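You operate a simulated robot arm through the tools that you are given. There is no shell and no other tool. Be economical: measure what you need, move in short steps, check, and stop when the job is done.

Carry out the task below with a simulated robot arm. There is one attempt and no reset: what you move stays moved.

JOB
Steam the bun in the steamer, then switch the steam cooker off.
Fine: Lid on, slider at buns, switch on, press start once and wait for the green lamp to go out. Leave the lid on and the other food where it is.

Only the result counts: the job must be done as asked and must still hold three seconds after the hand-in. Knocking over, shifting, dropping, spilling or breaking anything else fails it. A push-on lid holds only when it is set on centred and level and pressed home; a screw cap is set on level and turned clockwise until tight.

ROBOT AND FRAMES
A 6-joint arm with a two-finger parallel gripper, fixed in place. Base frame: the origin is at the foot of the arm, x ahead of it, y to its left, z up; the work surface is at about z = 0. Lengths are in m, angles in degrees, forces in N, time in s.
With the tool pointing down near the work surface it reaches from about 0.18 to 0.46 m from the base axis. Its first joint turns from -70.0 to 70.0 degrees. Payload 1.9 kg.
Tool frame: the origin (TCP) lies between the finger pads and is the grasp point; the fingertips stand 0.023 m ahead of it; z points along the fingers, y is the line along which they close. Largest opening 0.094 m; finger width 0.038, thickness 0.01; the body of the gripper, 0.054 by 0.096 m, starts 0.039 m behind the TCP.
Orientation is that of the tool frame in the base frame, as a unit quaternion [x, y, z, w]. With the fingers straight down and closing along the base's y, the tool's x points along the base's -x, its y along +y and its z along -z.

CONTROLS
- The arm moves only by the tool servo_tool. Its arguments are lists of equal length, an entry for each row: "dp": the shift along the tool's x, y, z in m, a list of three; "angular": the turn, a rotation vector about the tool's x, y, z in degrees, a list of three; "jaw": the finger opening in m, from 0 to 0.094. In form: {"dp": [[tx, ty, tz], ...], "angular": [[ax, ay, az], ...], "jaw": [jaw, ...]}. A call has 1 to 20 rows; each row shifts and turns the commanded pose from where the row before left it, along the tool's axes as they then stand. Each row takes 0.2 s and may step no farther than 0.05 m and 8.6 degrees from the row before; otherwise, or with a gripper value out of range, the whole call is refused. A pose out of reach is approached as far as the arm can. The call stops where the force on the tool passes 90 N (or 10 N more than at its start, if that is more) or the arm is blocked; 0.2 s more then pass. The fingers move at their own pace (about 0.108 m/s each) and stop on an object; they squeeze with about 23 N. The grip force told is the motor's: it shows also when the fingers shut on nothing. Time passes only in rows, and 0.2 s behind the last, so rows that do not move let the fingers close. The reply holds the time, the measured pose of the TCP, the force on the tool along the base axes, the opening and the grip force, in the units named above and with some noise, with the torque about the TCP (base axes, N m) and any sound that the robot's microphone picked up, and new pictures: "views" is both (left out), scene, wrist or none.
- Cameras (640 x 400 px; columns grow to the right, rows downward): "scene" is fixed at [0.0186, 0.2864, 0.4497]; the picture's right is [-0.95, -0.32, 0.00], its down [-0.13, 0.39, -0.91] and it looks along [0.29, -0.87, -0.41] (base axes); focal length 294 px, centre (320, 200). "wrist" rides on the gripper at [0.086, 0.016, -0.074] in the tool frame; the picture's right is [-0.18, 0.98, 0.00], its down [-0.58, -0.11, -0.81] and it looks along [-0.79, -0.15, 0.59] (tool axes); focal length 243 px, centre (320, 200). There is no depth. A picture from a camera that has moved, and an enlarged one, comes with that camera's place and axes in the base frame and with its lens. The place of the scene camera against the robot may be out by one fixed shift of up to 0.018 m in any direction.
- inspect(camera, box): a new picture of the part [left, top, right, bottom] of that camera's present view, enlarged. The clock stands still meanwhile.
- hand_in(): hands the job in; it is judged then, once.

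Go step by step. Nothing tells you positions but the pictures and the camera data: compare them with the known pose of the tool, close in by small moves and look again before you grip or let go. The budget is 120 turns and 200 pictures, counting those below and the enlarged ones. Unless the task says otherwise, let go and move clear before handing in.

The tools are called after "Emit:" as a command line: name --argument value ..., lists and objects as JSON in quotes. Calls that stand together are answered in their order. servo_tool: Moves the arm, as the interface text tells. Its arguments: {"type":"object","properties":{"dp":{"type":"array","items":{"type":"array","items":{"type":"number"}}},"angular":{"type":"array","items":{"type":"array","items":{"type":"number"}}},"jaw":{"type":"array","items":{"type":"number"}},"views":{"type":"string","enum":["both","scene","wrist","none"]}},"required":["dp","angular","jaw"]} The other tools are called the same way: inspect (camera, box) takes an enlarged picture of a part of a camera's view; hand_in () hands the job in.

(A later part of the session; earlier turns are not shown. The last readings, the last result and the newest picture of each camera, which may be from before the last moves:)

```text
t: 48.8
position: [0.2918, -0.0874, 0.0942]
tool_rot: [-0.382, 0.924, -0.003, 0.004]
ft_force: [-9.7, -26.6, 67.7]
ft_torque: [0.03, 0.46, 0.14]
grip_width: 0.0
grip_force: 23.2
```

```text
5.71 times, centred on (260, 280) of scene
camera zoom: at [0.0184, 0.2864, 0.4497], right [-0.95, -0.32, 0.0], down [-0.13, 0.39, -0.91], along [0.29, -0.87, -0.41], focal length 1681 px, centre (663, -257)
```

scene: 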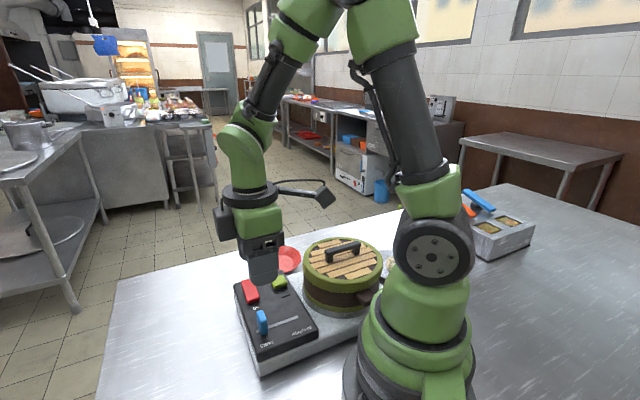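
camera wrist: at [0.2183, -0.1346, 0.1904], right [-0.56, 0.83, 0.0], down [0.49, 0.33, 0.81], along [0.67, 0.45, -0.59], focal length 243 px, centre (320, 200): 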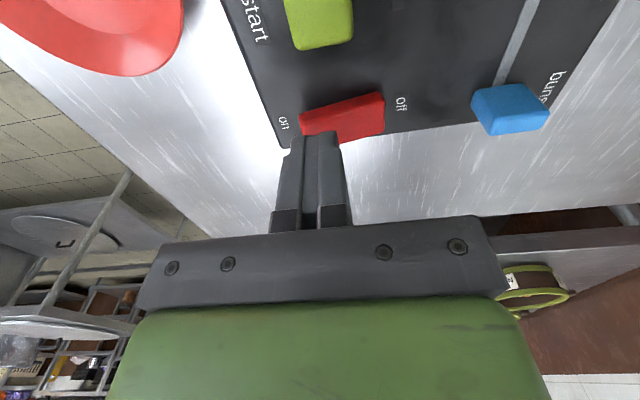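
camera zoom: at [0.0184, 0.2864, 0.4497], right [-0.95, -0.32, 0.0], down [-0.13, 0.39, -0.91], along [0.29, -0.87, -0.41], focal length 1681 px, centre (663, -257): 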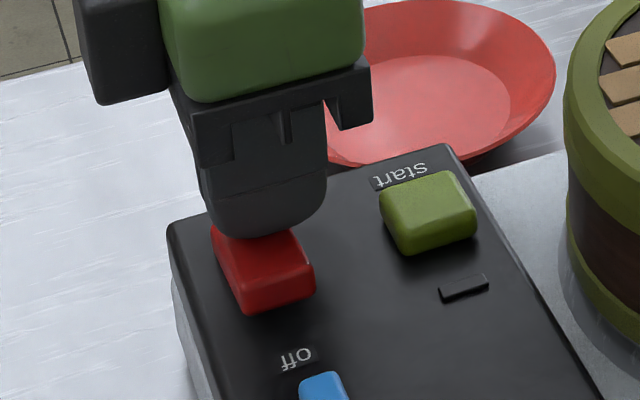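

Rocker flipped (the "off" end is up now). I rise and move over the green start button.

Emit:
servo_tool --dp '[[0, 0, -0.02], [0, 0, -0.03], [0, 0, -0.03], [0, 0, 0]]' --angular '[[0, 0, 0], [0, 0, 0], [0, 0, 0], [0, 0, 0]]' --jaw '[0, 0, 0, 0]' --views "wrist"

Emit:
inspect --camera "scene" --box '[215, 245, 305, 315]'

Emit:
inspect --camera "wrist" --box '[200, 0, 440, 150]'

```text
t: 49.8
position: [0.2907, -0.0857, 0.172]
tool_rot: [-0.383, 0.924, -0.001, 0.001]
ft_force: [1.1, 0.9, 0.7]
ft_torque: [0.0, 0.01, -0.04]
grip_width: 0.0
grip_force: 23.0
camera wrist: at [0.2172, -0.1351, 0.2474], right [-0.56, 0.83, 0.0], down [0.49, 0.33, 0.81], along [0.67, 0.45, -0.59], focal length 243 px, centre (320, 200)
```

wrist: 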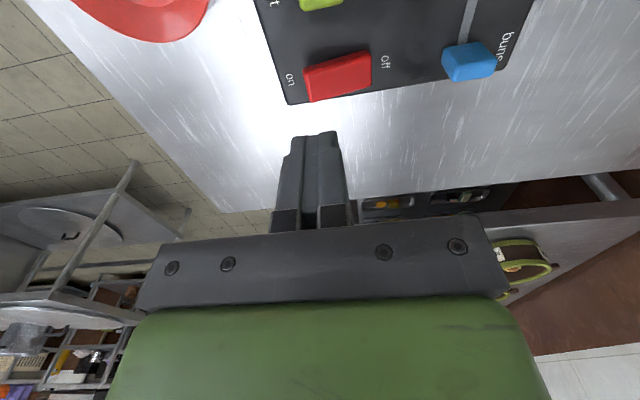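

```text
5.71 times, centred on (260, 280) of scene
camera zoom: at [0.0186, 0.2864, 0.4497], right [-0.95, -0.32, 0.0], down [-0.13, 0.39, -0.91], along [0.29, -0.87, -0.41], focal length 1681 px, centre (663, -257)
```

zoom: 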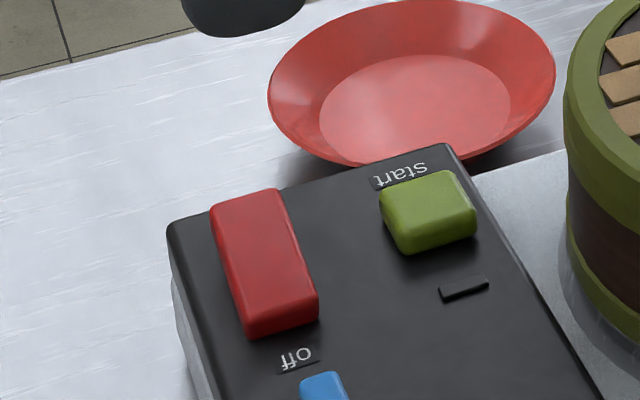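

```text
2.67 times, centred on (320, 75) of wrist
camera zoom: at [0.2172, -0.1351, 0.2474], right [-0.56, 0.83, 0.0], down [0.49, 0.33, 0.81], along [0.67, 0.45, -0.59], focal length 647 px, centre (320, 533)
```

zoom: 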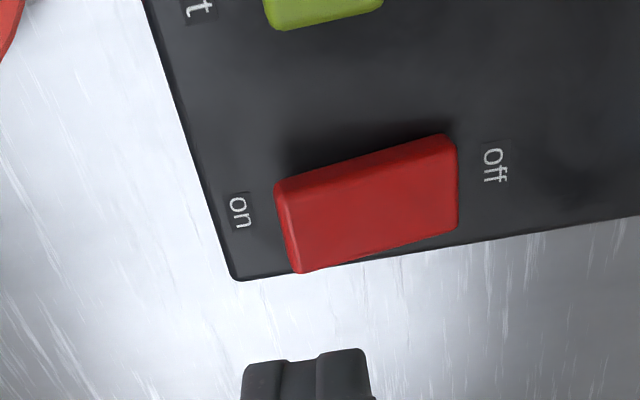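

The rocker sprang back to its old pose, likely because the tip sat on its very end and dragged it back. I press again a bit closer to the centre and withdraw slowly.

Emit:
servo_tool --dp '[[0, 0.003, 0.04], [0, 0, 0.03], [0, 0, 0.004], [0, 0, 0.003], [0, 0, 0]]' --angular '[[0, 0, 0], [0, 0, 0], [0, 0, 0], [0, 0, 0], [0, 0, 0]]' --jaw '[0, 0, 0, 0, 0]' --views "none"

Emit:
inspect --camera "scene" --box '[215, 245, 305, 315]'

```text
t: 51.0
position: [0.2891, -0.0827, 0.0957]
tool_rot: [-0.382, 0.924, -0.002, 0.0]
ft_force: [0.2, -0.4, 3.5]
ft_torque: [0.06, 0.02, -0.02]
grip_width: 0.0
grip_force: 22.5
```

```text
5.71 times, centred on (260, 280) of scene
camera zoom: at [0.0186, 0.2864, 0.4497], right [-0.95, -0.32, 0.0], down [-0.13, 0.39, -0.91], along [0.29, -0.87, -0.41], focal length 1681 px, centre (663, -257)
```

zoom: 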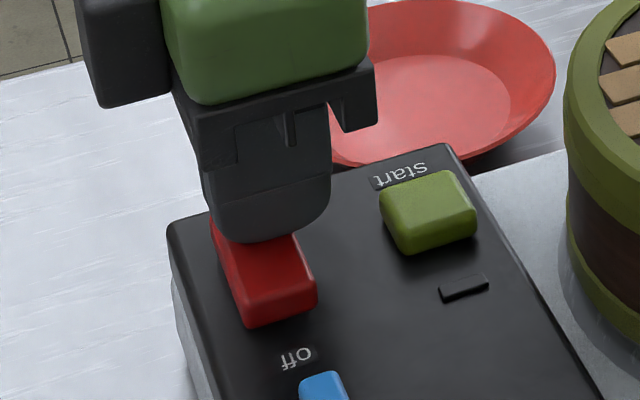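

Emit:
servo_tool --dp '[[0, 0, 0.002], [0, 0, 0]]' --angular '[[0, 0, 0], [0, 0, 0]]' --jaw '[0, 0]' --views "none"

Emit:
inspect --camera "scene" --box '[215, 245, 305, 315]'

```text
t: 51.6
position: [0.2906, -0.0856, 0.0936]
tool_rot: [-0.382, 0.924, -0.004, 0.003]
ft_force: [-4.3, -18.9, 58.1]
ft_torque: [0.1, 0.31, 0.1]
grip_width: 0.0
grip_force: 23.1
```

```text
5.71 times, centred on (260, 280) of scene
camera zoom: at [0.0185, 0.2864, 0.4497], right [-0.95, -0.32, 0.0], down [-0.13, 0.39, -0.91], along [0.29, -0.87, -0.41], focal length 1681 px, centre (663, -257)
```

zoom: 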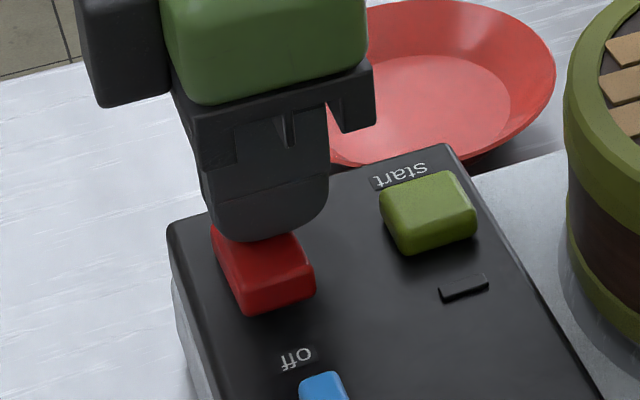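

It snapped over. I withdraw in 1 mm steps and check.

Emit:
servo_tool --dp '[[0, 0, -0.001], [0, 0, -0.001], [0, 0, -0.001], [0, 0, 0]]' --angular '[[0, 0, 0], [0, 0, 0], [0, 0, 0], [0, 0, 0]]' --jaw '[0, 0, 0, 0]' --views "none"

Emit:
inspect --camera "scene" --box '[215, 245, 305, 315]'

```text
t: 52.6
position: [0.2885, -0.0841, 0.0953]
tool_rot: [-0.382, 0.924, 0.0, -0.001]
ft_force: [6.2, 2.4, 7.3]
ft_torque: [0.18, -0.28, -0.07]
grip_width: 0.0
grip_force: 23.2
```

```text
5.71 times, centred on (260, 280) of scene
camera zoom: at [0.0186, 0.2864, 0.4497], right [-0.95, -0.32, 0.0], down [-0.13, 0.39, -0.91], along [0.29, -0.87, -0.41], focal length 1681 px, centre (663, -257)
```

zoom: 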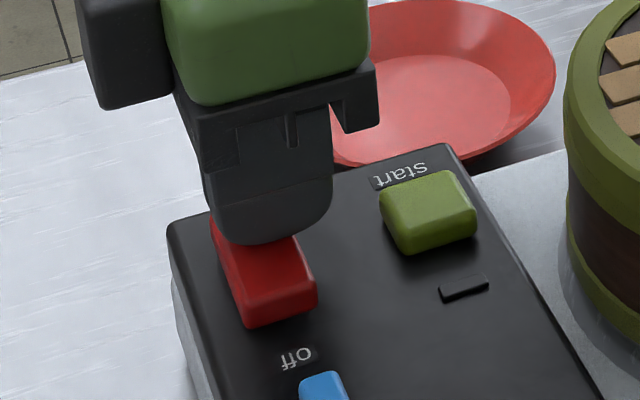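

The panel top is actually at z ≈ 0.071, so the wide fingertips bottom out on the panel beside the switch before the rocker passes centre. I rise and yaw the tool 90°, so only the narrow 20 mm side lies across the switch.

Emit:
servo_tool --dp '[[0, 0, -0.02], [0, 0, -0.03], [0, 0, -0.03], [0, 0, 0], [0, 0, 0], [0, 0, 0], [0, 0, 0], [0, 0, 0], [0, 0, 0], [0, 0, 0], [0, 0, 0], [0, 0, 0], [0, 0, 0], [0, 0, 0], [0, 0, 0]]' --angular '[[0, 0, 0], [0, 0, 0], [0, 0, 0], [0, 0, 8.2], [0, 0, 8.2], [0, 0, 8.2], [0, 0, 8.2], [0, 0, 8.2], [0, 0, 8.2], [0, 0, 8.2], [0, 0, 8.2], [0, 0, 8.2], [0, 0, 8.2], [0, 0, 8], [0, 0, 0]]' --jaw '[0, 0, 0, 0, 0, 0, 0, 0, 0, 0, 0, 0, 0, 0, 0]'

Emit:
inspect --camera "wrist" --box '[200, 0, 440, 150]'

```text
t: 55.8
position: [0.289, -0.0833, 0.1754]
tool_rot: [0.384, 0.923, -0.001, 0.001]
ft_force: [-0.5, -0.7, -0.2]
ft_torque: [0.01, 0.0, 0.0]
grip_width: 0.0002
grip_force: 23.0
camera wrist: at [0.2385, -0.0105, 0.2509], right [0.83, 0.56, 0.0], down [0.33, -0.49, 0.81], along [0.45, -0.67, -0.59], focal length 243 px, centre (320, 200)
```

scene: 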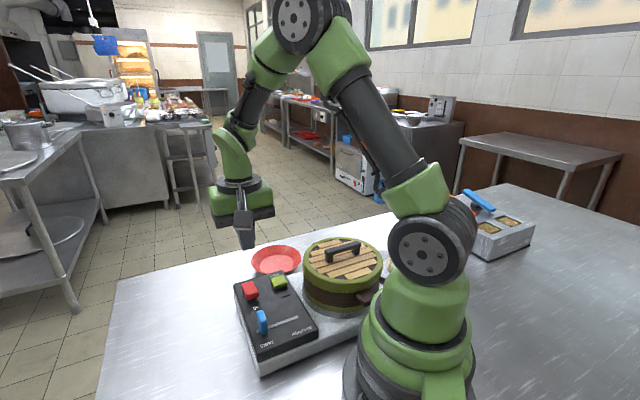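
wrist: 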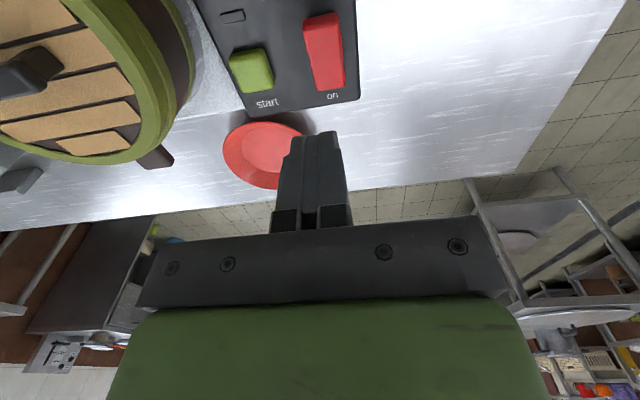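

```text
2.67 times, centred on (320, 75) of wrist
camera zoom: at [0.2385, -0.0105, 0.2509], right [0.83, 0.56, 0.0], down [0.33, -0.49, 0.81], along [0.45, -0.67, -0.59], focal length 647 px, centre (320, 533)
```

zoom: 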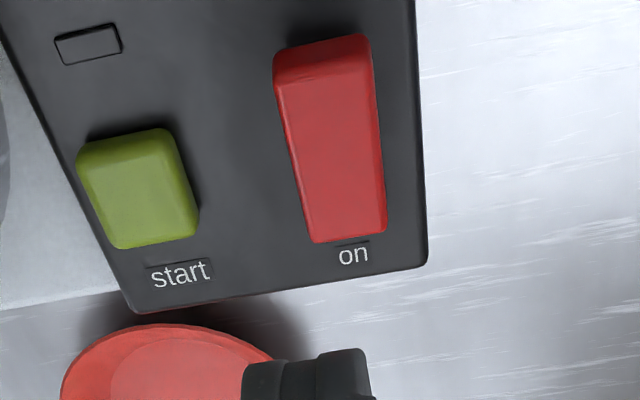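

With the tool turned, I have a clear view of the switch; centre about (0.284, -0.072). I press its "on" half again with the narrow side, in steps.

Emit:
servo_tool --dp '[[0, 0.0045, 0.04], [0, 0, 0.03], [0, 0, 0]]' --angular '[[0, 0, 0], [0, 0, 0], [0, 0, 0]]' --jaw '[0, 0, 0]' --views "wrist"

Emit:
inspect --camera "scene" --box '[215, 245, 305, 315]'

Emit:
inspect --camera "wrist" --box '[240, 60, 400, 160]'

```text
t: 56.6
position: [0.2941, -0.0817, 0.1061]
tool_rot: [0.382, 0.924, -0.001, 0.001]
ft_force: [0.5, -0.1, -0.1]
ft_torque: [0.01, 0.0, -0.02]
grip_width: 0.0
grip_force: 23.2
camera wrist: at [0.2419, -0.0076, 0.1806], right [0.83, 0.56, 0.0], down [0.33, -0.49, 0.81], along [0.46, -0.67, -0.59], focal length 243 px, centre (320, 200)
```

wrist: 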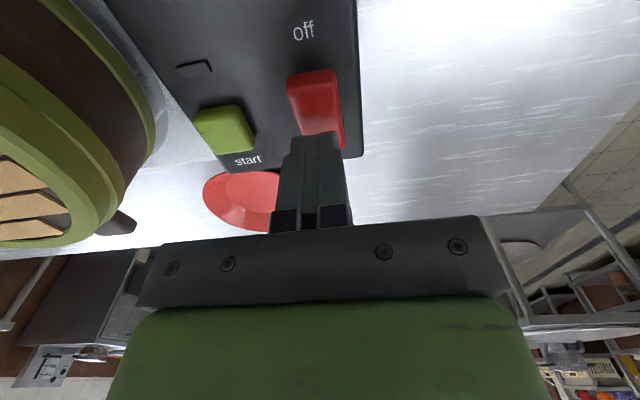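

```text
5.71 times, centred on (260, 280) of scene
camera zoom: at [0.0186, 0.2864, 0.4497], right [-0.95, -0.32, 0.0], down [-0.13, 0.39, -0.91], along [0.29, -0.87, -0.41], focal length 1681 px, centre (663, -257)
```

zoom: 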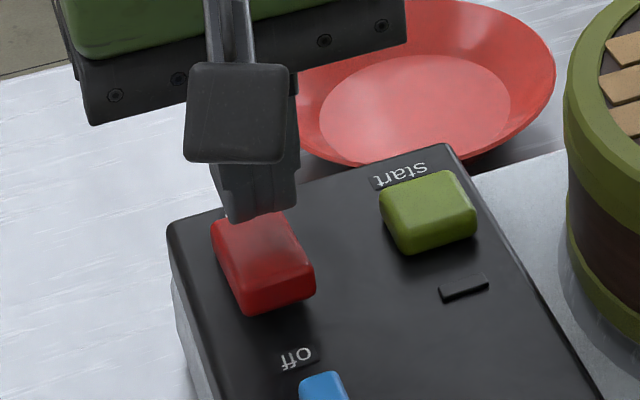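

```text
4.00 times, centred on (320, 110) of wrist
camera zoom: at [0.2419, -0.0076, 0.1806], right [0.83, 0.56, 0.0], down [0.33, -0.49, 0.81], along [0.46, -0.67, -0.59], focal length 970 px, centre (320, 560)
```

zoom: 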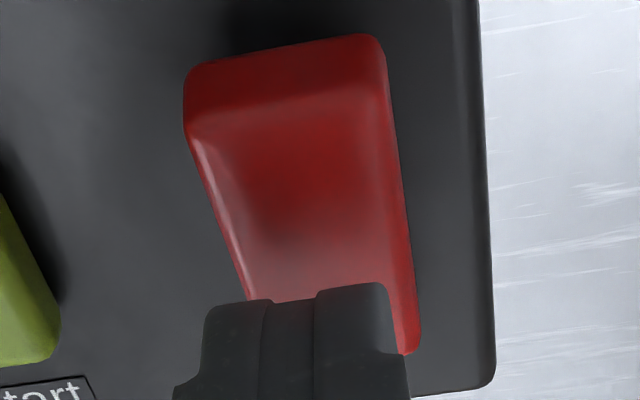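

The rocker appears already tipped with the "off" end high. I raise and check that it stays.

Emit:
servo_tool --dp '[[0, 0, -0.02], [0, 0, -0.03], [0, 0, -0.02], [0, 0, 0]]' --angular '[[0, 0, 0], [0, 0, 0], [0, 0, 0], [0, 0, 0]]' --jaw '[0, 0, 0, 0]' --views "none"

Emit:
inspect --camera "scene" --box '[215, 245, 305, 315]'

Emit:
inspect --camera "wrist" --box '[200, 0, 440, 150]'

```text
t: 57.6
position: [0.2909, -0.0788, 0.1769]
tool_rot: [0.383, 0.924, 0.0, 0.0]
ft_force: [-0.6, -0.2, -0.3]
ft_torque: [0.01, 0.02, 0.01]
grip_width: 0.0002
grip_force: 23.1
```

```text
5.71 times, centred on (260, 280) of scene
camera zoom: at [0.0186, 0.2864, 0.4497], right [-0.95, -0.32, 0.0], down [-0.13, 0.39, -0.91], along [0.29, -0.87, -0.41], focal length 1681 px, centre (663, -257)
```

zoom: 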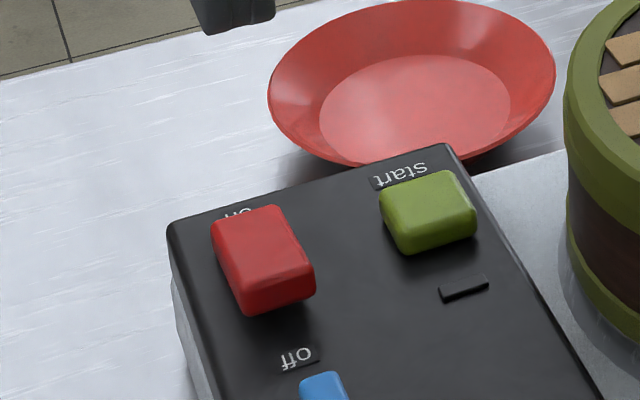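

```text
2.67 times, centred on (320, 75) of wrist
camera zoom: at [0.2417, -0.0072, 0.2518], right [0.83, 0.56, 0.0], down [0.33, -0.49, 0.81], along [0.46, -0.67, -0.59], focal length 647 px, centre (320, 533)
```

zoom: 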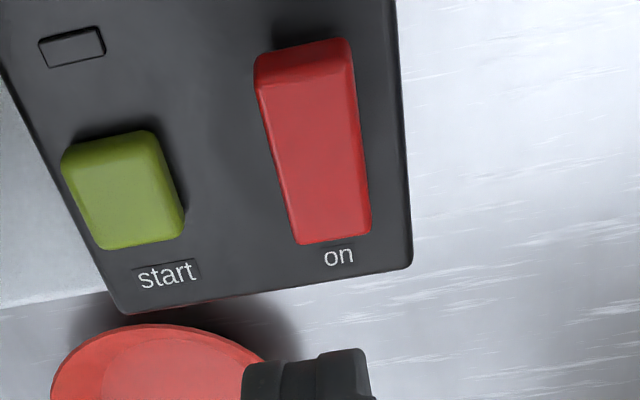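

The switch is now on (label "on" visible, that end down). Next I move over the green button, about (0.2475, -0.110).

Emit:
servo_tool --dp '[[0.0043, -0.0264, 0], [0.0043, -0.0264, 0], [0, 0, 0.03], [0, 0, 0.025], [0, 0, 0]]' --angular '[[0, 0, 0], [0, 0, 0], [0, 0, 0], [0, 0, 0], [0, 0, 0]]' --jaw '[0, 0, 0, 0, 0]' --views "wrist"

Emit:
inspect --camera "scene" --box '[225, 230, 325, 310]'

```text
t: 58.8
position: [0.2488, -0.1115, 0.1215]
tool_rot: [0.383, 0.924, 0.0, 0.001]
ft_force: [-0.1, -1.3, 0.0]
ft_torque: [0.0, -0.01, 0.01]
grip_width: 0.0
grip_force: 22.7
camera wrist: at [0.1989, -0.0391, 0.1963], right [0.83, 0.56, 0.0], down [0.33, -0.49, 0.81], along [0.46, -0.67, -0.59], focal length 243 px, centre (320, 200)
```

wrist: 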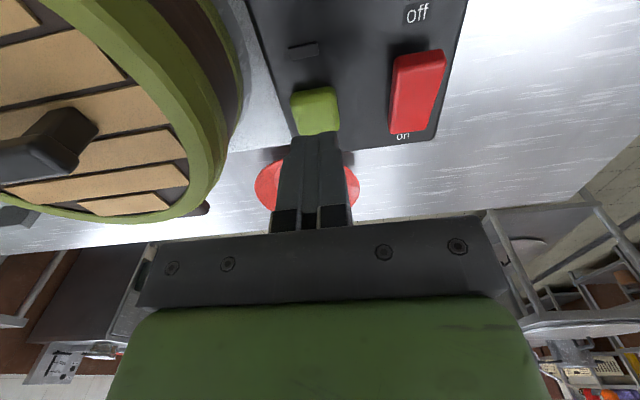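

```text
5.00 times, centred on (275, 270) of scene
camera zoom: at [0.0186, 0.2864, 0.4497], right [-0.95, -0.32, 0.0], down [-0.13, 0.39, -0.91], along [0.29, -0.87, -0.41], focal length 1471 px, centre (545, -150)
```

zoom: 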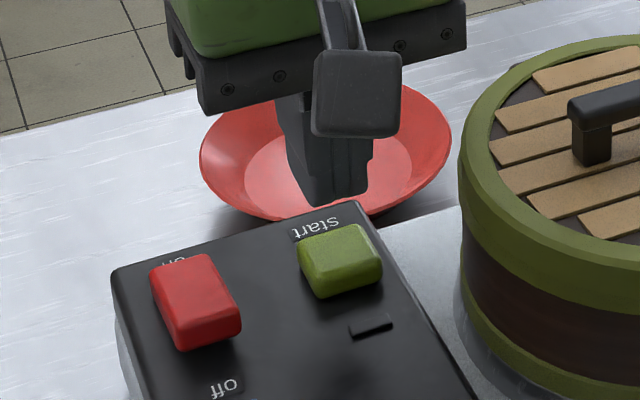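

The tip lines up with the button. I go down onto it and press once.

Emit:
servo_tool --dp '[[0, 0, 0.01], [0, 0, 0.006], [0, 0, 0.003], [0, 0, 0.002], [0, 0, 0]]' --angular '[[0, 0, 0], [0, 0, 0], [0, 0, 0], [0, 0, 0], [0, 0, 0]]' --jaw '[0, 0, 0, 0, 0]' --views "none"

Emit:
inspect --camera "scene" --box '[225, 230, 325, 310]'

```text
t: 60.0
position: [0.2484, -0.1117, 0.1002]
tool_rot: [0.383, 0.924, 0.0, 0.001]
ft_force: [0.7, -0.4, 0.1]
ft_torque: [-0.01, 0.02, 0.03]
grip_width: 0.0002
grip_force: 22.7
```

```text
5.00 times, centred on (275, 270) of scene
camera zoom: at [0.0186, 0.2864, 0.4497], right [-0.95, -0.32, 0.0], down [-0.13, 0.39, -0.91], along [0.29, -0.87, -0.41], focal length 1471 px, centre (545, -150)
```

zoom: 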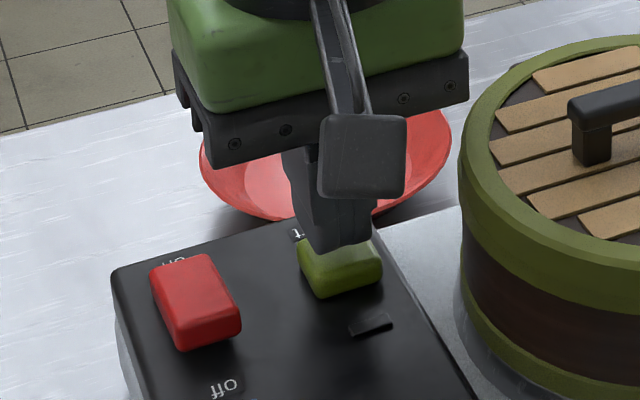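

Emit:
servo_tool --dp '[[0, 0, 0.0025], [0, 0, 0.0025], [0, 0, 0]]' --angular '[[0, 0, 0], [0, 0, 0], [0, 0, 0]]' --jaw '[0, 0, 0]' --views "none"

Emit:
inspect --camera "scene" --box '[225, 230, 325, 310]'

```text
t: 60.8
position: [0.2495, -0.1124, 0.0956]
tool_rot: [0.384, 0.923, 0.0, 0.001]
ft_force: [0.7, -1.0, -1.1]
ft_torque: [0.01, -0.03, 0.0]
grip_width: 0.0
grip_force: 22.9
```

```text
5.00 times, centred on (275, 270) of scene
camera zoom: at [0.0186, 0.2864, 0.4497], right [-0.95, -0.32, 0.0], down [-0.13, 0.39, -0.91], along [0.29, -0.87, -0.41], focal length 1471 px, centre (545, -150)
```

zoom: 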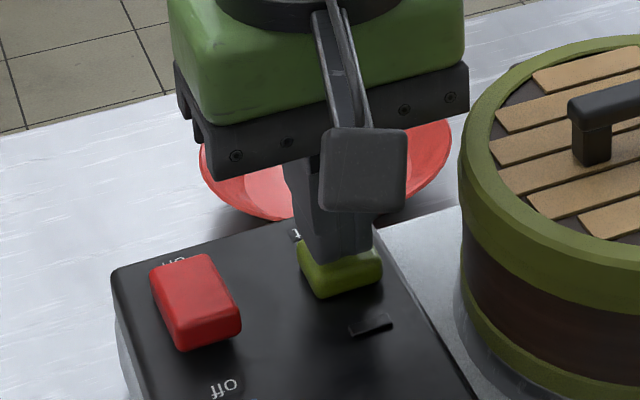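

Emit:
servo_tool --dp '[[0, 0, 0.0025], [0, 0, 0.0025], [0, 0, 0]]' --angular '[[0, 0, 0], [0, 0, 0], [0, 0, 0]]' --jaw '[0, 0, 0]' --views "none"

Emit:
inspect --camera "scene" --box '[225, 230, 325, 310]'

```text
t: 61.6
position: [0.2491, -0.1118, 0.091]
tool_rot: [0.383, 0.924, -0.001, 0.001]
ft_force: [-0.4, 0.1, 1.7]
ft_torque: [0.0, 0.01, 0.02]
grip_width: 0.0
grip_force: 23.4
```

```text
5.00 times, centred on (275, 270) of scene
camera zoom: at [0.0186, 0.2864, 0.4497], right [-0.95, -0.32, 0.0], down [-0.13, 0.39, -0.91], along [0.29, -0.87, -0.41], focal length 1471 px, centre (545, -150)
```

zoom: 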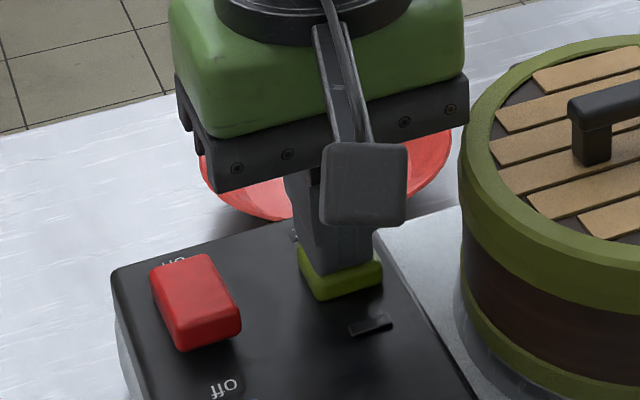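

Just touching. I press further.

Emit:
servo_tool --dp '[[0, 0, 0.002], [0, 0, 0.002], [0, 0, 0]]' --angular '[[0, 0, 0], [0, 0, 0], [0, 0, 0]]' --jaw '[0, 0, 0]' --views "none"

Emit:
inspect --camera "scene" --box '[225, 230, 325, 310]'

```text
t: 62.4
position: [0.2491, -0.1117, 0.0859]
tool_rot: [0.383, 0.924, 0.0, 0.002]
ft_force: [-0.3, -2.6, 4.8]
ft_torque: [-0.05, 0.03, 0.0]
grip_width: 0.0
grip_force: 23.1
heard: click
```

```text
5.00 times, centred on (275, 270) of scene
camera zoom: at [0.0186, 0.2864, 0.4497], right [-0.95, -0.32, 0.0], down [-0.13, 0.39, -0.91], along [0.29, -0.87, -0.41], focal length 1471 px, centre (545, -150)
```

zoom: 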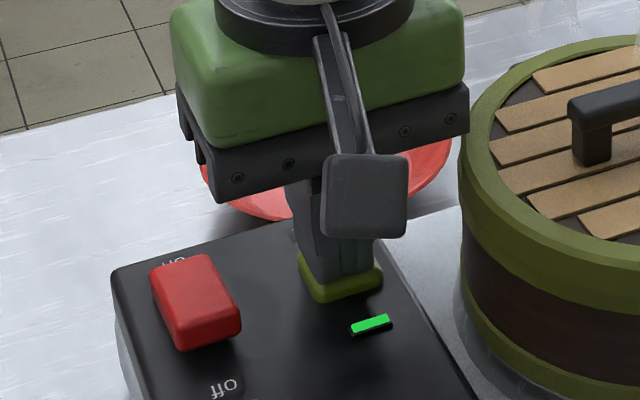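

A click, and the green lamp is on with steam rising. I lift off and wait.

Emit:
servo_tool --dp '[[0, 0, -0.02], [0, 0, -0.03], [0, 0, -0.04], [0, 0, 0], [0, 0, 0], [0, 0, 0], [0, 0, 0], [0, 0, 0], [0, 0, 0], [0, 0, 0], [0, 0, 0], [0, 0, 0], [0, 0, 0], [0, 0, 0], [0, 0, 0], [0, 0, 0], [0, 0, 0], [0, 0, 0], [0, 0, 0], [0, 0, 0]]' --angular '[[0, 0, 0], [0, 0, 0], [0, 0, 0], [0, 0, 0], [0, 0, 0], [0, 0, 0], [0, 0, 0], [0, 0, 0], [0, 0, 0], [0, 0, 0], [0, 0, 0], [0, 0, 0], [0, 0, 0], [0, 0, 0], [0, 0, 0], [0, 0, 0], [0, 0, 0], [0, 0, 0], [0, 0, 0], [0, 0, 0]]' --jaw '[0, 0, 0, 0, 0, 0, 0, 0, 0, 0, 0, 0, 0, 0, 0, 0, 0, 0, 0, 0]' --views "none"

Emit:
inspect --camera "scene" --box '[215, 210, 395, 340]'

```text
t: 66.6
position: [0.2493, -0.1113, 0.1755]
tool_rot: [0.383, 0.924, -0.001, 0.001]
ft_force: [-0.1, 1.1, 1.0]
ft_torque: [-0.01, 0.03, -0.02]
grip_width: 0.0
grip_force: 22.4
```

```text
3.08 times, centred on (305, 275) of scene
camera zoom: at [0.0186, 0.2864, 0.4497], right [-0.95, -0.32, 0.0], down [-0.13, 0.39, -0.91], along [0.29, -0.87, -0.41], focal length 905 px, centre (366, -31)
```

zoom: 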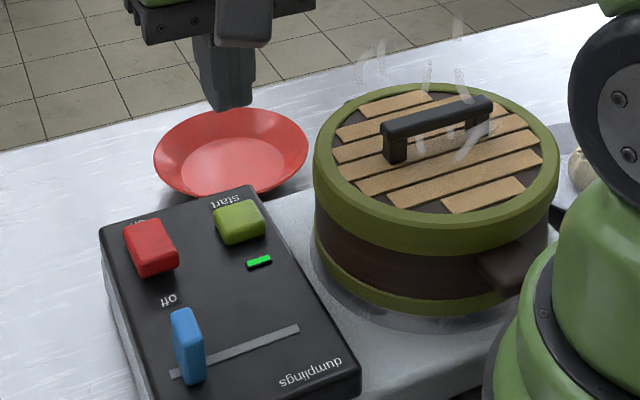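

Steaming. While waiting I move above the switch's "off" end, staying high.

Emit:
servo_tool --dp '[[0.0076, 0.0261, 0], [0.0076, 0.0261, 0], [0, 0, 0], [0, 0, 0], [0, 0, 0], [0, 0, 0], [0, 0, 0], [0, 0, 0], [0, 0, 0], [0, 0, 0], [0, 0, 0], [0, 0, 0], [0, 0, 0], [0, 0, 0], [0, 0, 0], [0, 0, 0], [0, 0, 0], [0, 0, 0], [0, 0, 0], [0, 0, 0]]' --angular '[[0, 0, 0], [0, 0, 0], [0, 0, 0], [0, 0, 0], [0, 0, 0], [0, 0, 0], [0, 0, 0], [0, 0, 0], [0, 0, 0], [0, 0, 0], [0, 0, 0], [0, 0, 0], [0, 0, 0], [0, 0, 0], [0, 0, 0], [0, 0, 0], [0, 0, 0], [0, 0, 0], [0, 0, 0], [0, 0, 0]]' --jaw '[0, 0, 0, 0, 0, 0, 0, 0, 0, 0, 0, 0, 0, 0, 0, 0, 0, 0, 0, 0]' --views "none"

Emit:
inspect --camera "scene" --box '[215, 245, 315, 325]'

Emit:
inspect --camera "wrist" --box '[200, 0, 440, 150]'

```text
t: 70.8
position: [0.2772, -0.0633, 0.1744]
tool_rot: [0.383, 0.924, 0.0, 0.001]
ft_force: [-0.3, -0.2, 0.2]
ft_torque: [0.0, 0.01, -0.02]
grip_width: 0.0
grip_force: 22.7
```

```text
5.00 times, centred on (265, 285) of scene
camera zoom: at [0.0186, 0.2864, 0.4497], right [-0.95, -0.32, 0.0], down [-0.13, 0.39, -0.91], along [0.29, -0.87, -0.41], focal length 1471 px, centre (595, -225)
```

zoom: 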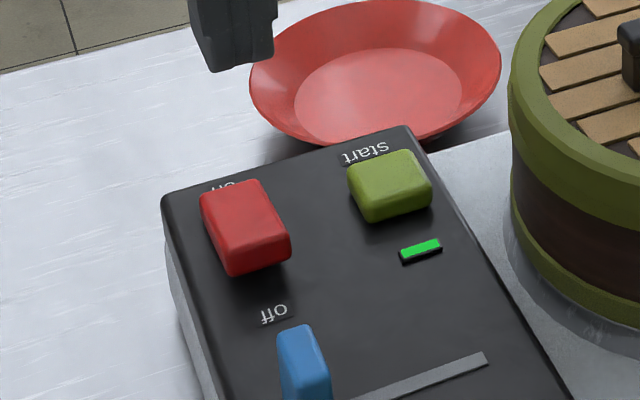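

```text
2.67 times, centred on (320, 75) of wrist
camera zoom: at [0.2252, 0.0098, 0.2498], right [0.83, 0.56, 0.0], down [0.33, -0.49, 0.81], along [0.46, -0.67, -0.59], focal length 647 px, centre (320, 533)
```

zoom: 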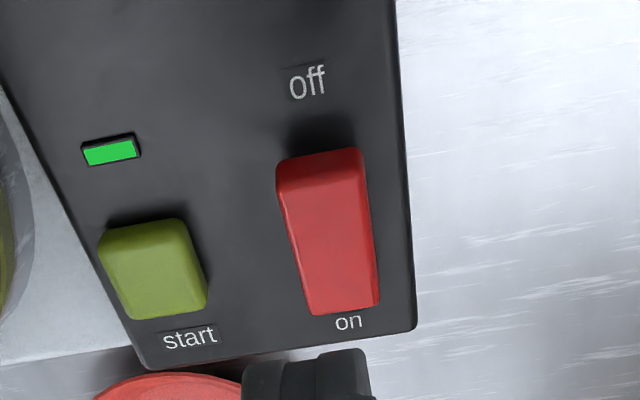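

Lamp still on. I wait on here.

Emit:
servo_tool --dp '[[0, 0, 0], [0, 0, 0], [0, 0, 0], [0, 0, 0], [0, 0, 0], [0, 0, 0], [0, 0, 0], [0, 0, 0], [0, 0, 0], [0, 0, 0], [0, 0, 0], [0, 0, 0], [0, 0, 0], [0, 0, 0], [0, 0, 0], [0, 0, 0], [0, 0, 0], [0, 0, 0], [0, 0, 0], [0, 0, 0]]' --angular '[[0, 0, 0], [0, 0, 0], [0, 0, 0], [0, 0, 0], [0, 0, 0], [0, 0, 0], [0, 0, 0], [0, 0, 0], [0, 0, 0], [0, 0, 0], [0, 0, 0], [0, 0, 0], [0, 0, 0], [0, 0, 0], [0, 0, 0], [0, 0, 0], [0, 0, 0], [0, 0, 0], [0, 0, 0], [0, 0, 0]]' --jaw '[0, 0, 0, 0, 0, 0, 0, 0, 0, 0, 0, 0, 0, 0, 0, 0, 0, 0, 0, 0]' --views "scene"

```text
t: 75.0
position: [0.2768, -0.0629, 0.1748]
tool_rot: [0.383, 0.924, 0.0, 0.001]
ft_force: [-0.4, -0.3, 0.1]
ft_torque: [0.06, -0.03, 0.01]
grip_width: 0.0001
grip_force: 23.0
```

scene: 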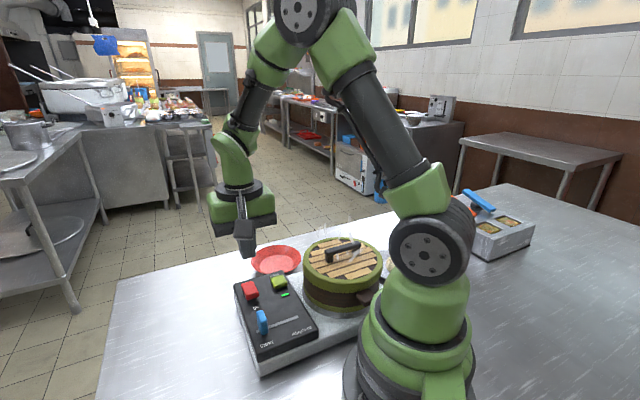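

The lamp is still lit. I keep waiting.

Emit:
servo_tool --dp '[[0, 0, 0], [0, 0, 0], [0, 0, 0], [0, 0, 0], [0, 0, 0], [0, 0, 0], [0, 0, 0], [0, 0, 0], [0, 0, 0], [0, 0, 0], [0, 0, 0], [0, 0, 0], [0, 0, 0], [0, 0, 0], [0, 0, 0], [0, 0, 0], [0, 0, 0], [0, 0, 0], [0, 0, 0], [0, 0, 0]]' --angular '[[0, 0, 0], [0, 0, 0], [0, 0, 0], [0, 0, 0], [0, 0, 0], [0, 0, 0], [0, 0, 0], [0, 0, 0], [0, 0, 0], [0, 0, 0], [0, 0, 0], [0, 0, 0], [0, 0, 0], [0, 0, 0], [0, 0, 0], [0, 0, 0], [0, 0, 0], [0, 0, 0], [0, 0, 0], [0, 0, 0]]' --jaw '[0, 0, 0, 0, 0, 0, 0, 0, 0, 0, 0, 0, 0, 0, 0, 0, 0, 0, 0, 0]' --views "scene"

```text
t: 79.2
position: [0.2757, -0.0637, 0.1742]
tool_rot: [0.383, 0.924, 0.0, 0.001]
ft_force: [0.1, 1.6, -0.2]
ft_torque: [-0.06, -0.02, 0.02]
grip_width: 0.0001
grip_force: 22.8
```

scene: 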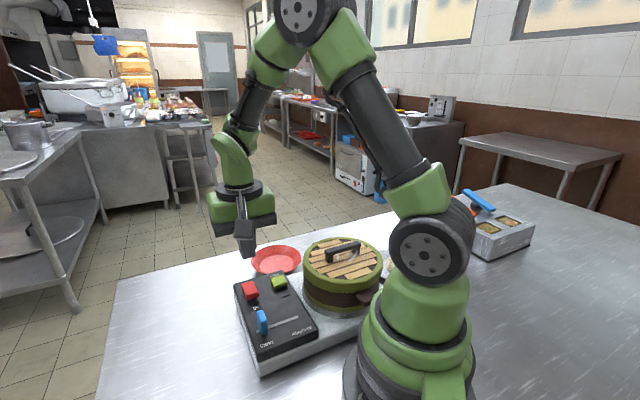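

The lamp looks out and the steam has stopped; I confirm, and lower toward the "off" end.

Emit:
inspect --camera "scene" --box '[215, 245, 315, 325]'

Emit:
servo_tool --dp '[[0, 0, 0.03], [0, 0, 0.03], [0, 0, 0.006], [0, 0, 0]]' --angular '[[0, 0, 0], [0, 0, 0], [0, 0, 0], [0, 0, 0]]' --jaw '[0, 0, 0, 0]' --views "wrist"

Emit:
inspect --camera "scene" --box '[215, 245, 305, 315]'

```text
5.00 times, centred on (265, 285) of scene
camera zoom: at [0.0186, 0.2864, 0.4497], right [-0.95, -0.32, 0.0], down [-0.13, 0.39, -0.91], along [0.29, -0.87, -0.41], focal length 1471 px, centre (595, -225)
```

zoom: 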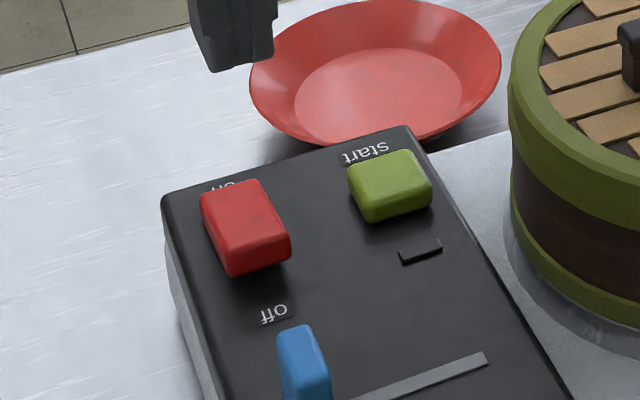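

```text
t: 80.2
position: [0.2752, -0.0636, 0.1095]
tool_rot: [0.383, 0.924, -0.001, 0.001]
ft_force: [0.3, -0.3, 0.7]
ft_torque: [-0.01, -0.02, -0.01]
grip_width: 0.0001
grip_force: 23.0
camera wrist: at [0.2249, 0.0088, 0.1842], right [0.83, 0.56, 0.0], down [0.33, -0.49, 0.81], along [0.46, -0.67, -0.59], focal length 243 px, centre (320, 200)
```

wrist: 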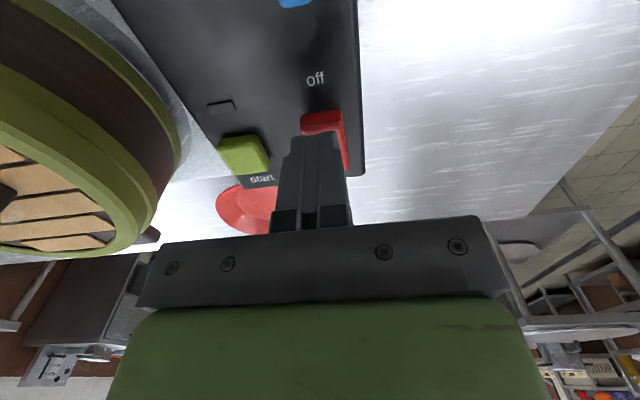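

```text
5.71 times, centred on (260, 280) of scene
camera zoom: at [0.0186, 0.2864, 0.4497], right [-0.95, -0.32, 0.0], down [-0.13, 0.39, -0.91], along [0.29, -0.87, -0.41], focal length 1681 px, centre (663, -257)
```

zoom: 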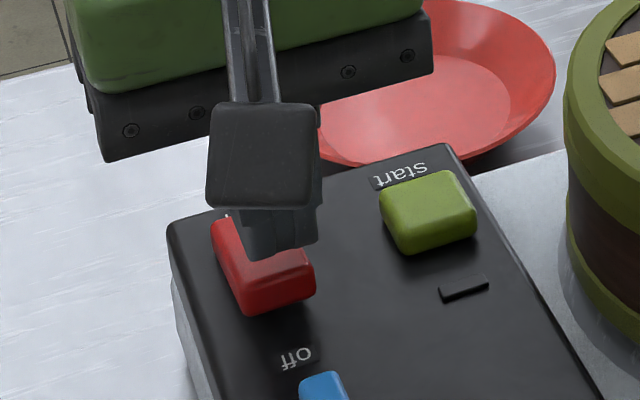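

Lamp out confirmed. The tip is above the "off" end; I press in steps.

Emit:
servo_tool --dp '[[0, 0.002, 0.003], [0, 0, 0.004], [0, 0, 0.003], [0, 0, 0]]' --angular '[[0, 0, 0], [0, 0, 0], [0, 0, 0], [0, 0, 0]]' --jaw '[0, 0, 0, 0]' --views "none"

Emit:
inspect --camera "scene" --box '[215, 245, 305, 315]'

```text
t: 81.2
position: [0.2766, -0.0626, 0.0999]
tool_rot: [0.383, 0.924, 0.0, 0.002]
ft_force: [-0.7, 0.8, 1.0]
ft_torque: [0.05, 0.05, -0.01]
grip_width: 0.0
grip_force: 22.9
```

```text
5.71 times, centred on (260, 280) of scene
camera zoom: at [0.0186, 0.2864, 0.4497], right [-0.95, -0.32, 0.0], down [-0.13, 0.39, -0.91], along [0.29, -0.87, -0.41], focal length 1681 px, centre (663, -257)
```

zoom: 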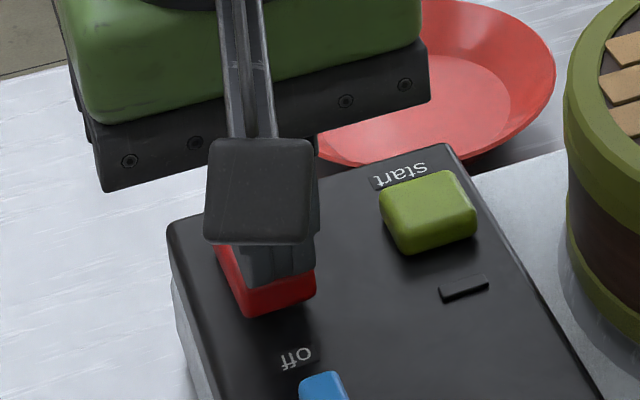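

Emit:
servo_tool --dp '[[0, 0, 0.003], [0, 0, 0.003], [0, 0, 0.002], [0, 0, 0]]' --angular '[[0, 0, 0], [0, 0, 0], [0, 0, 0], [0, 0, 0]]' --jaw '[0, 0, 0, 0]' --views "none"

Emit:
inspect --camera "scene" --box '[215, 245, 305, 315]'

```text
t: 82.0
position: [0.2773, -0.0621, 0.0945]
tool_rot: [0.383, 0.924, -0.001, 0.003]
ft_force: [-3.9, 2.2, 11.6]
ft_torque: [-0.09, 0.02, 0.08]
grip_width: 0.0001
grip_force: 22.9
stopped in row 4: the force on the tool passed its limit at 104 N (the readings are from after the stop); the commanded pose is now the measured one
```

```text
5.71 times, centred on (260, 280) of scene
camera zoom: at [0.0186, 0.2864, 0.4497], right [-0.95, -0.32, 0.0], down [-0.13, 0.39, -0.91], along [0.29, -0.87, -0.41], focal length 1681 px, centre (663, -257)
```

zoom: 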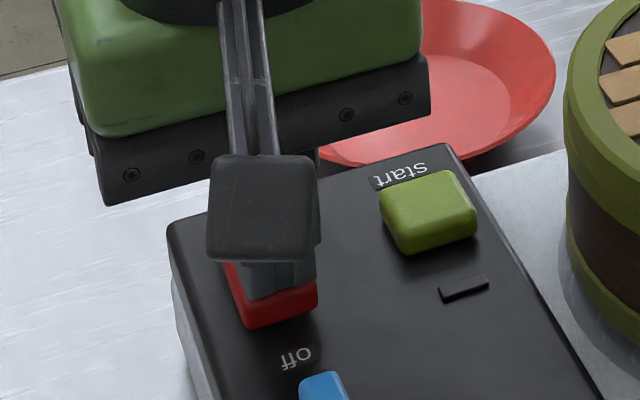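

It hit a firm stop. I rise and check the rocker pose.

Emit:
servo_tool --dp '[[0, 0, -0.01], [0, 0, -0.03], [0, 0, -0.04], [0, 0, 0]]' --angular '[[0, 0, 0], [0, 0, 0], [0, 0, 0], [0, 0, 0]]' --jaw '[0, 0, 0, 0]' --views "none"

Emit:
inspect --camera "scene" --box '[215, 245, 305, 315]'

Emit:
inspect --camera "wrist" --box '[200, 0, 440, 150]'

```text
t: 83.0
position: [0.2767, -0.0623, 0.1751]
tool_rot: [0.382, 0.924, -0.001, 0.003]
ft_force: [-0.7, 0.0, 0.3]
ft_torque: [0.03, 0.01, 0.02]
grip_width: 0.0
grip_force: 23.4
```

```text
5.71 times, centred on (260, 280) of scene
camera zoom: at [0.0186, 0.2864, 0.4497], right [-0.95, -0.32, 0.0], down [-0.13, 0.39, -0.91], along [0.29, -0.87, -0.41], focal length 1681 px, centre (663, -257)
```

zoom: 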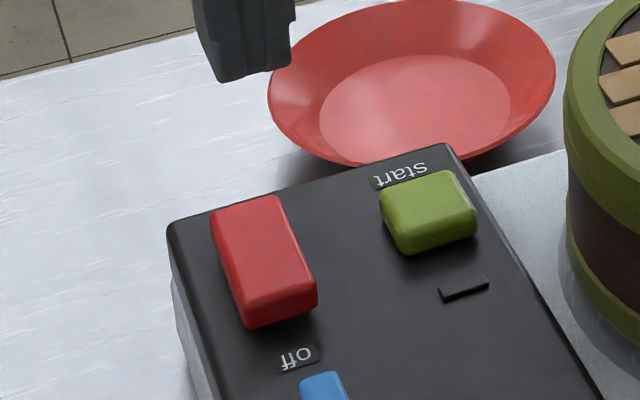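

```text
2.67 times, centred on (320, 75) of wrist
camera zoom: at [0.226, 0.0108, 0.2501], right [0.83, 0.56, 0.0], down [0.33, -0.49, 0.81], along [0.46, -0.67, -0.59], focal length 647 px, centre (320, 533)
```

zoom: 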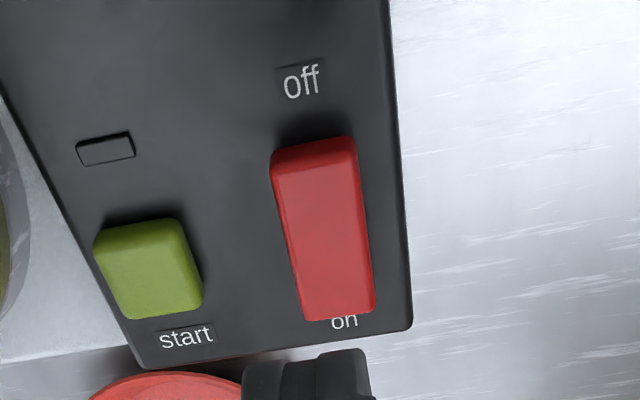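

The rocker stopped at mid-tilt: the wide tip spanned its pivot. I shift 8 mm further toward the "off" end and press again.

Emit:
servo_tool --dp '[[0.008, 0, 0.03], [0, 0, 0.03], [0, 0, 0.012], [0, 0, 0]]' --angular '[[0, 0, 0], [0, 0, 0], [0, 0, 0], [0, 0, 0]]' --jaw '[0, 0, 0, 0]' --views "none"

Emit:
inspect --camera "scene" --box '[215, 245, 305, 315]'

Emit:
inspect --camera "wrist" --box '[240, 60, 400, 160]'

```text
t: 84.0
position: [0.2721, -0.0564, 0.1016]
tool_rot: [0.384, 0.924, 0.0, 0.002]
ft_force: [0.4, 0.0, 0.1]
ft_torque: [0.01, 0.02, 0.0]
grip_width: 0.0
grip_force: 22.9
```

```text
5.71 times, centred on (260, 280) of scene
camera zoom: at [0.0186, 0.2864, 0.4497], right [-0.95, -0.32, 0.0], down [-0.13, 0.39, -0.91], along [0.29, -0.87, -0.41], focal length 1681 px, centre (663, -257)
```

zoom: 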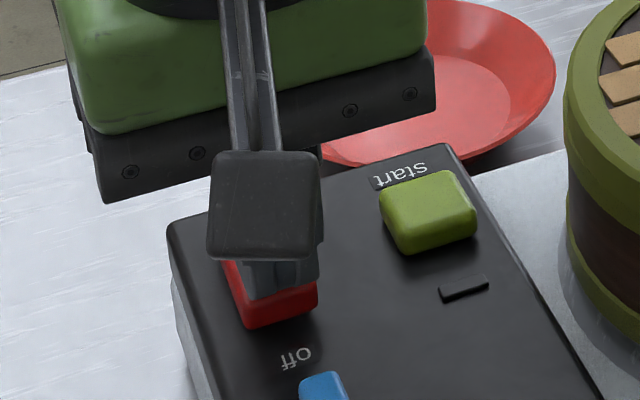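

```text
4.00 times, centred on (320, 110) of wrist
camera zoom: at [0.2207, 0.0165, 0.1769], right [0.83, 0.56, 0.0], down [0.33, -0.49, 0.81], along [0.46, -0.67, -0.59], focal length 970 px, centre (320, 560)
```

zoom: 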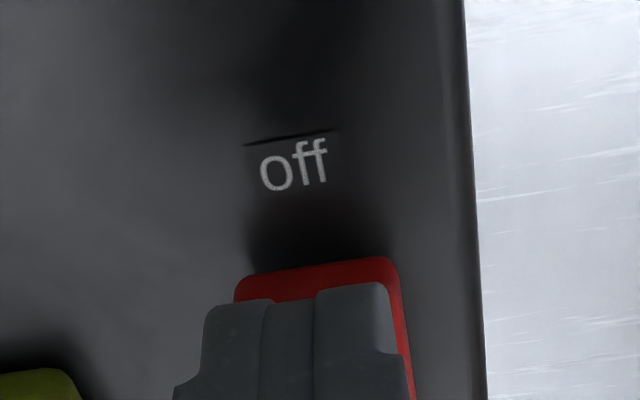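

Emit:
servo_tool --dp '[[0, 0.002, 0.003], [0, 0, 0.003], [0, 0, 0.002], [0, 0, 0]]' --angular '[[0, 0, 0], [0, 0, 0], [0, 0, 0], [0, 0, 0]]' --jaw '[0, 0, 0, 0]' --views "none"

Emit:
inspect --camera "scene" --box '[215, 245, 305, 315]'

```text
t: 85.0
position: [0.2728, -0.0561, 0.0957]
tool_rot: [0.384, 0.923, -0.001, 0.003]
ft_force: [-6.9, 7.3, 23.4]
ft_torque: [-0.15, -0.19, 0.09]
grip_width: 0.0
grip_force: 22.6
```

```text
5.71 times, centred on (260, 280) of scene
camera zoom: at [0.0185, 0.2864, 0.4497], right [-0.95, -0.32, 0.0], down [-0.13, 0.39, -0.91], along [0.29, -0.87, -0.41], focal length 1681 px, centre (663, -257)
```

zoom: 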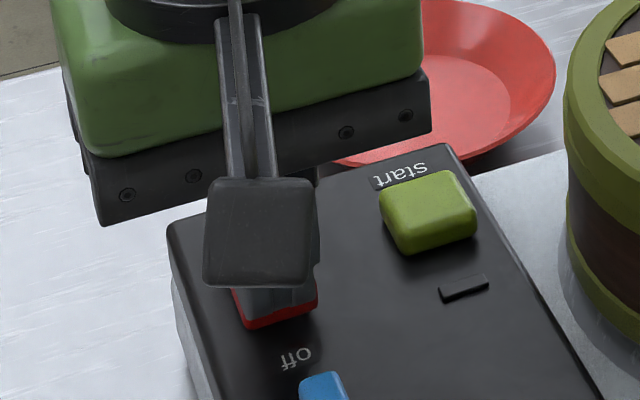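

Emit:
servo_tool --dp '[[0, 0, 0.002], [0, 0, 0.002], [0, 0, 0]]' --angular '[[0, 0, 0], [0, 0, 0], [0, 0, 0]]' --jaw '[0, 0, 0]' --views "none"

Emit:
inspect --camera "scene" --box '[215, 245, 305, 315]'

```text
t: 85.5
position: [0.2717, -0.0541, 0.0934]
tool_rot: [0.384, 0.923, 0.001, 0.001]
ft_force: [-4.7, 4.2, 15.9]
ft_torque: [-0.19, -0.1, 0.14]
grip_width: 0.0002
grip_force: 22.9
stopped in row 2: the force on the tool passed its limit at 108 N (the readings are from after the stop); the commanded pose is now the measured one
```

```text
5.71 times, centred on (260, 280) of scene
camera zoom: at [0.0186, 0.2864, 0.4497], right [-0.95, -0.32, 0.0], down [-0.13, 0.39, -0.91], along [0.29, -0.87, -0.41], focal length 1681 px, centre (663, -257)
```

zoom: 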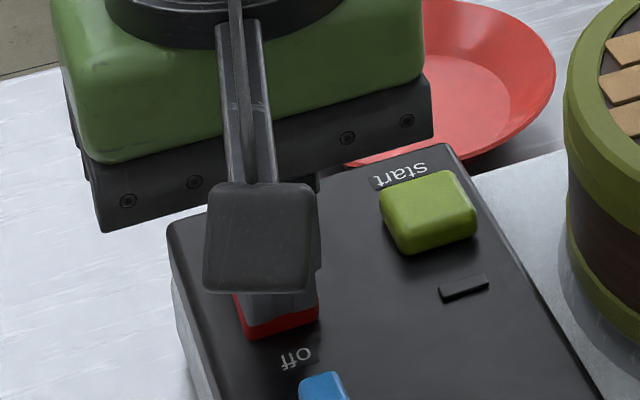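

The "off" end is now down to its original level (row 338). I rise gently and check.

Emit:
servo_tool --dp '[[0, 0, -0.003], [0, 0, -0.005], [0, 0, -0.03], [0, 0, -0.04], [0, 0, 0]]' --angular '[[0, 0, 0], [0, 0, 0], [0, 0, 0], [0, 0, 0], [0, 0, 0]]' --jaw '[0, 0, 0, 0, 0]' --views "none"

Emit:
inspect --camera "scene" --box '[215, 245, 305, 315]'

Emit:
inspect --camera "wrist" --box '[200, 0, 440, 150]'

```text
t: 86.7
position: [0.2709, -0.0525, 0.1728]
tool_rot: [0.384, 0.923, 0.0, 0.0]
ft_force: [-0.2, 0.4, 0.2]
ft_torque: [0.01, 0.01, 0.01]
grip_width: 0.0
grip_force: 22.9
```

```text
5.71 times, centred on (260, 280) of scene
camera zoom: at [0.0186, 0.2864, 0.4497], right [-0.95, -0.32, 0.0], down [-0.13, 0.39, -0.91], along [0.29, -0.87, -0.41], focal length 1681 px, centre (663, -257)
```

zoom: 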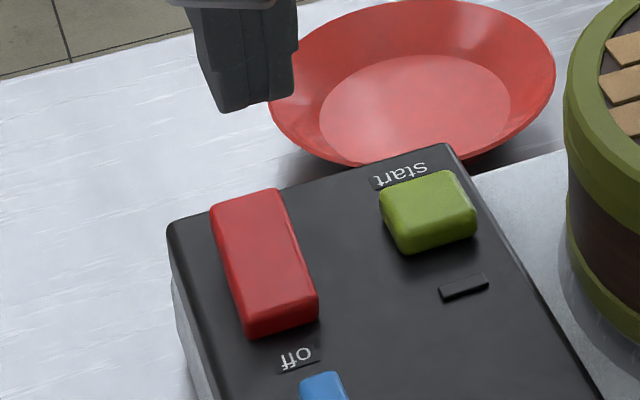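

```text
2.67 times, centred on (320, 75) of wrist
camera zoom: at [0.2209, 0.0192, 0.2471], right [0.83, 0.56, 0.0], down [0.33, -0.49, 0.81], along [0.45, -0.67, -0.59], focal length 647 px, centre (320, 533)
```

zoom: 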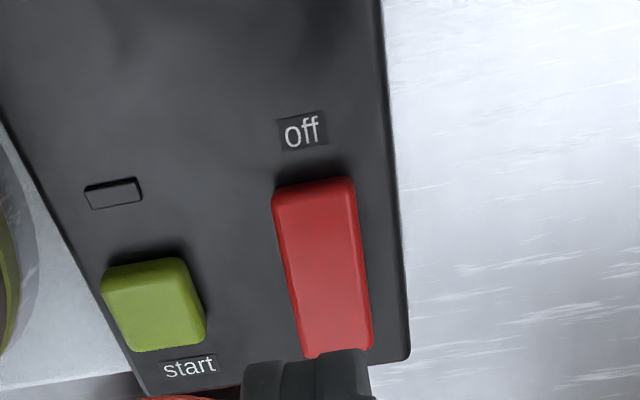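

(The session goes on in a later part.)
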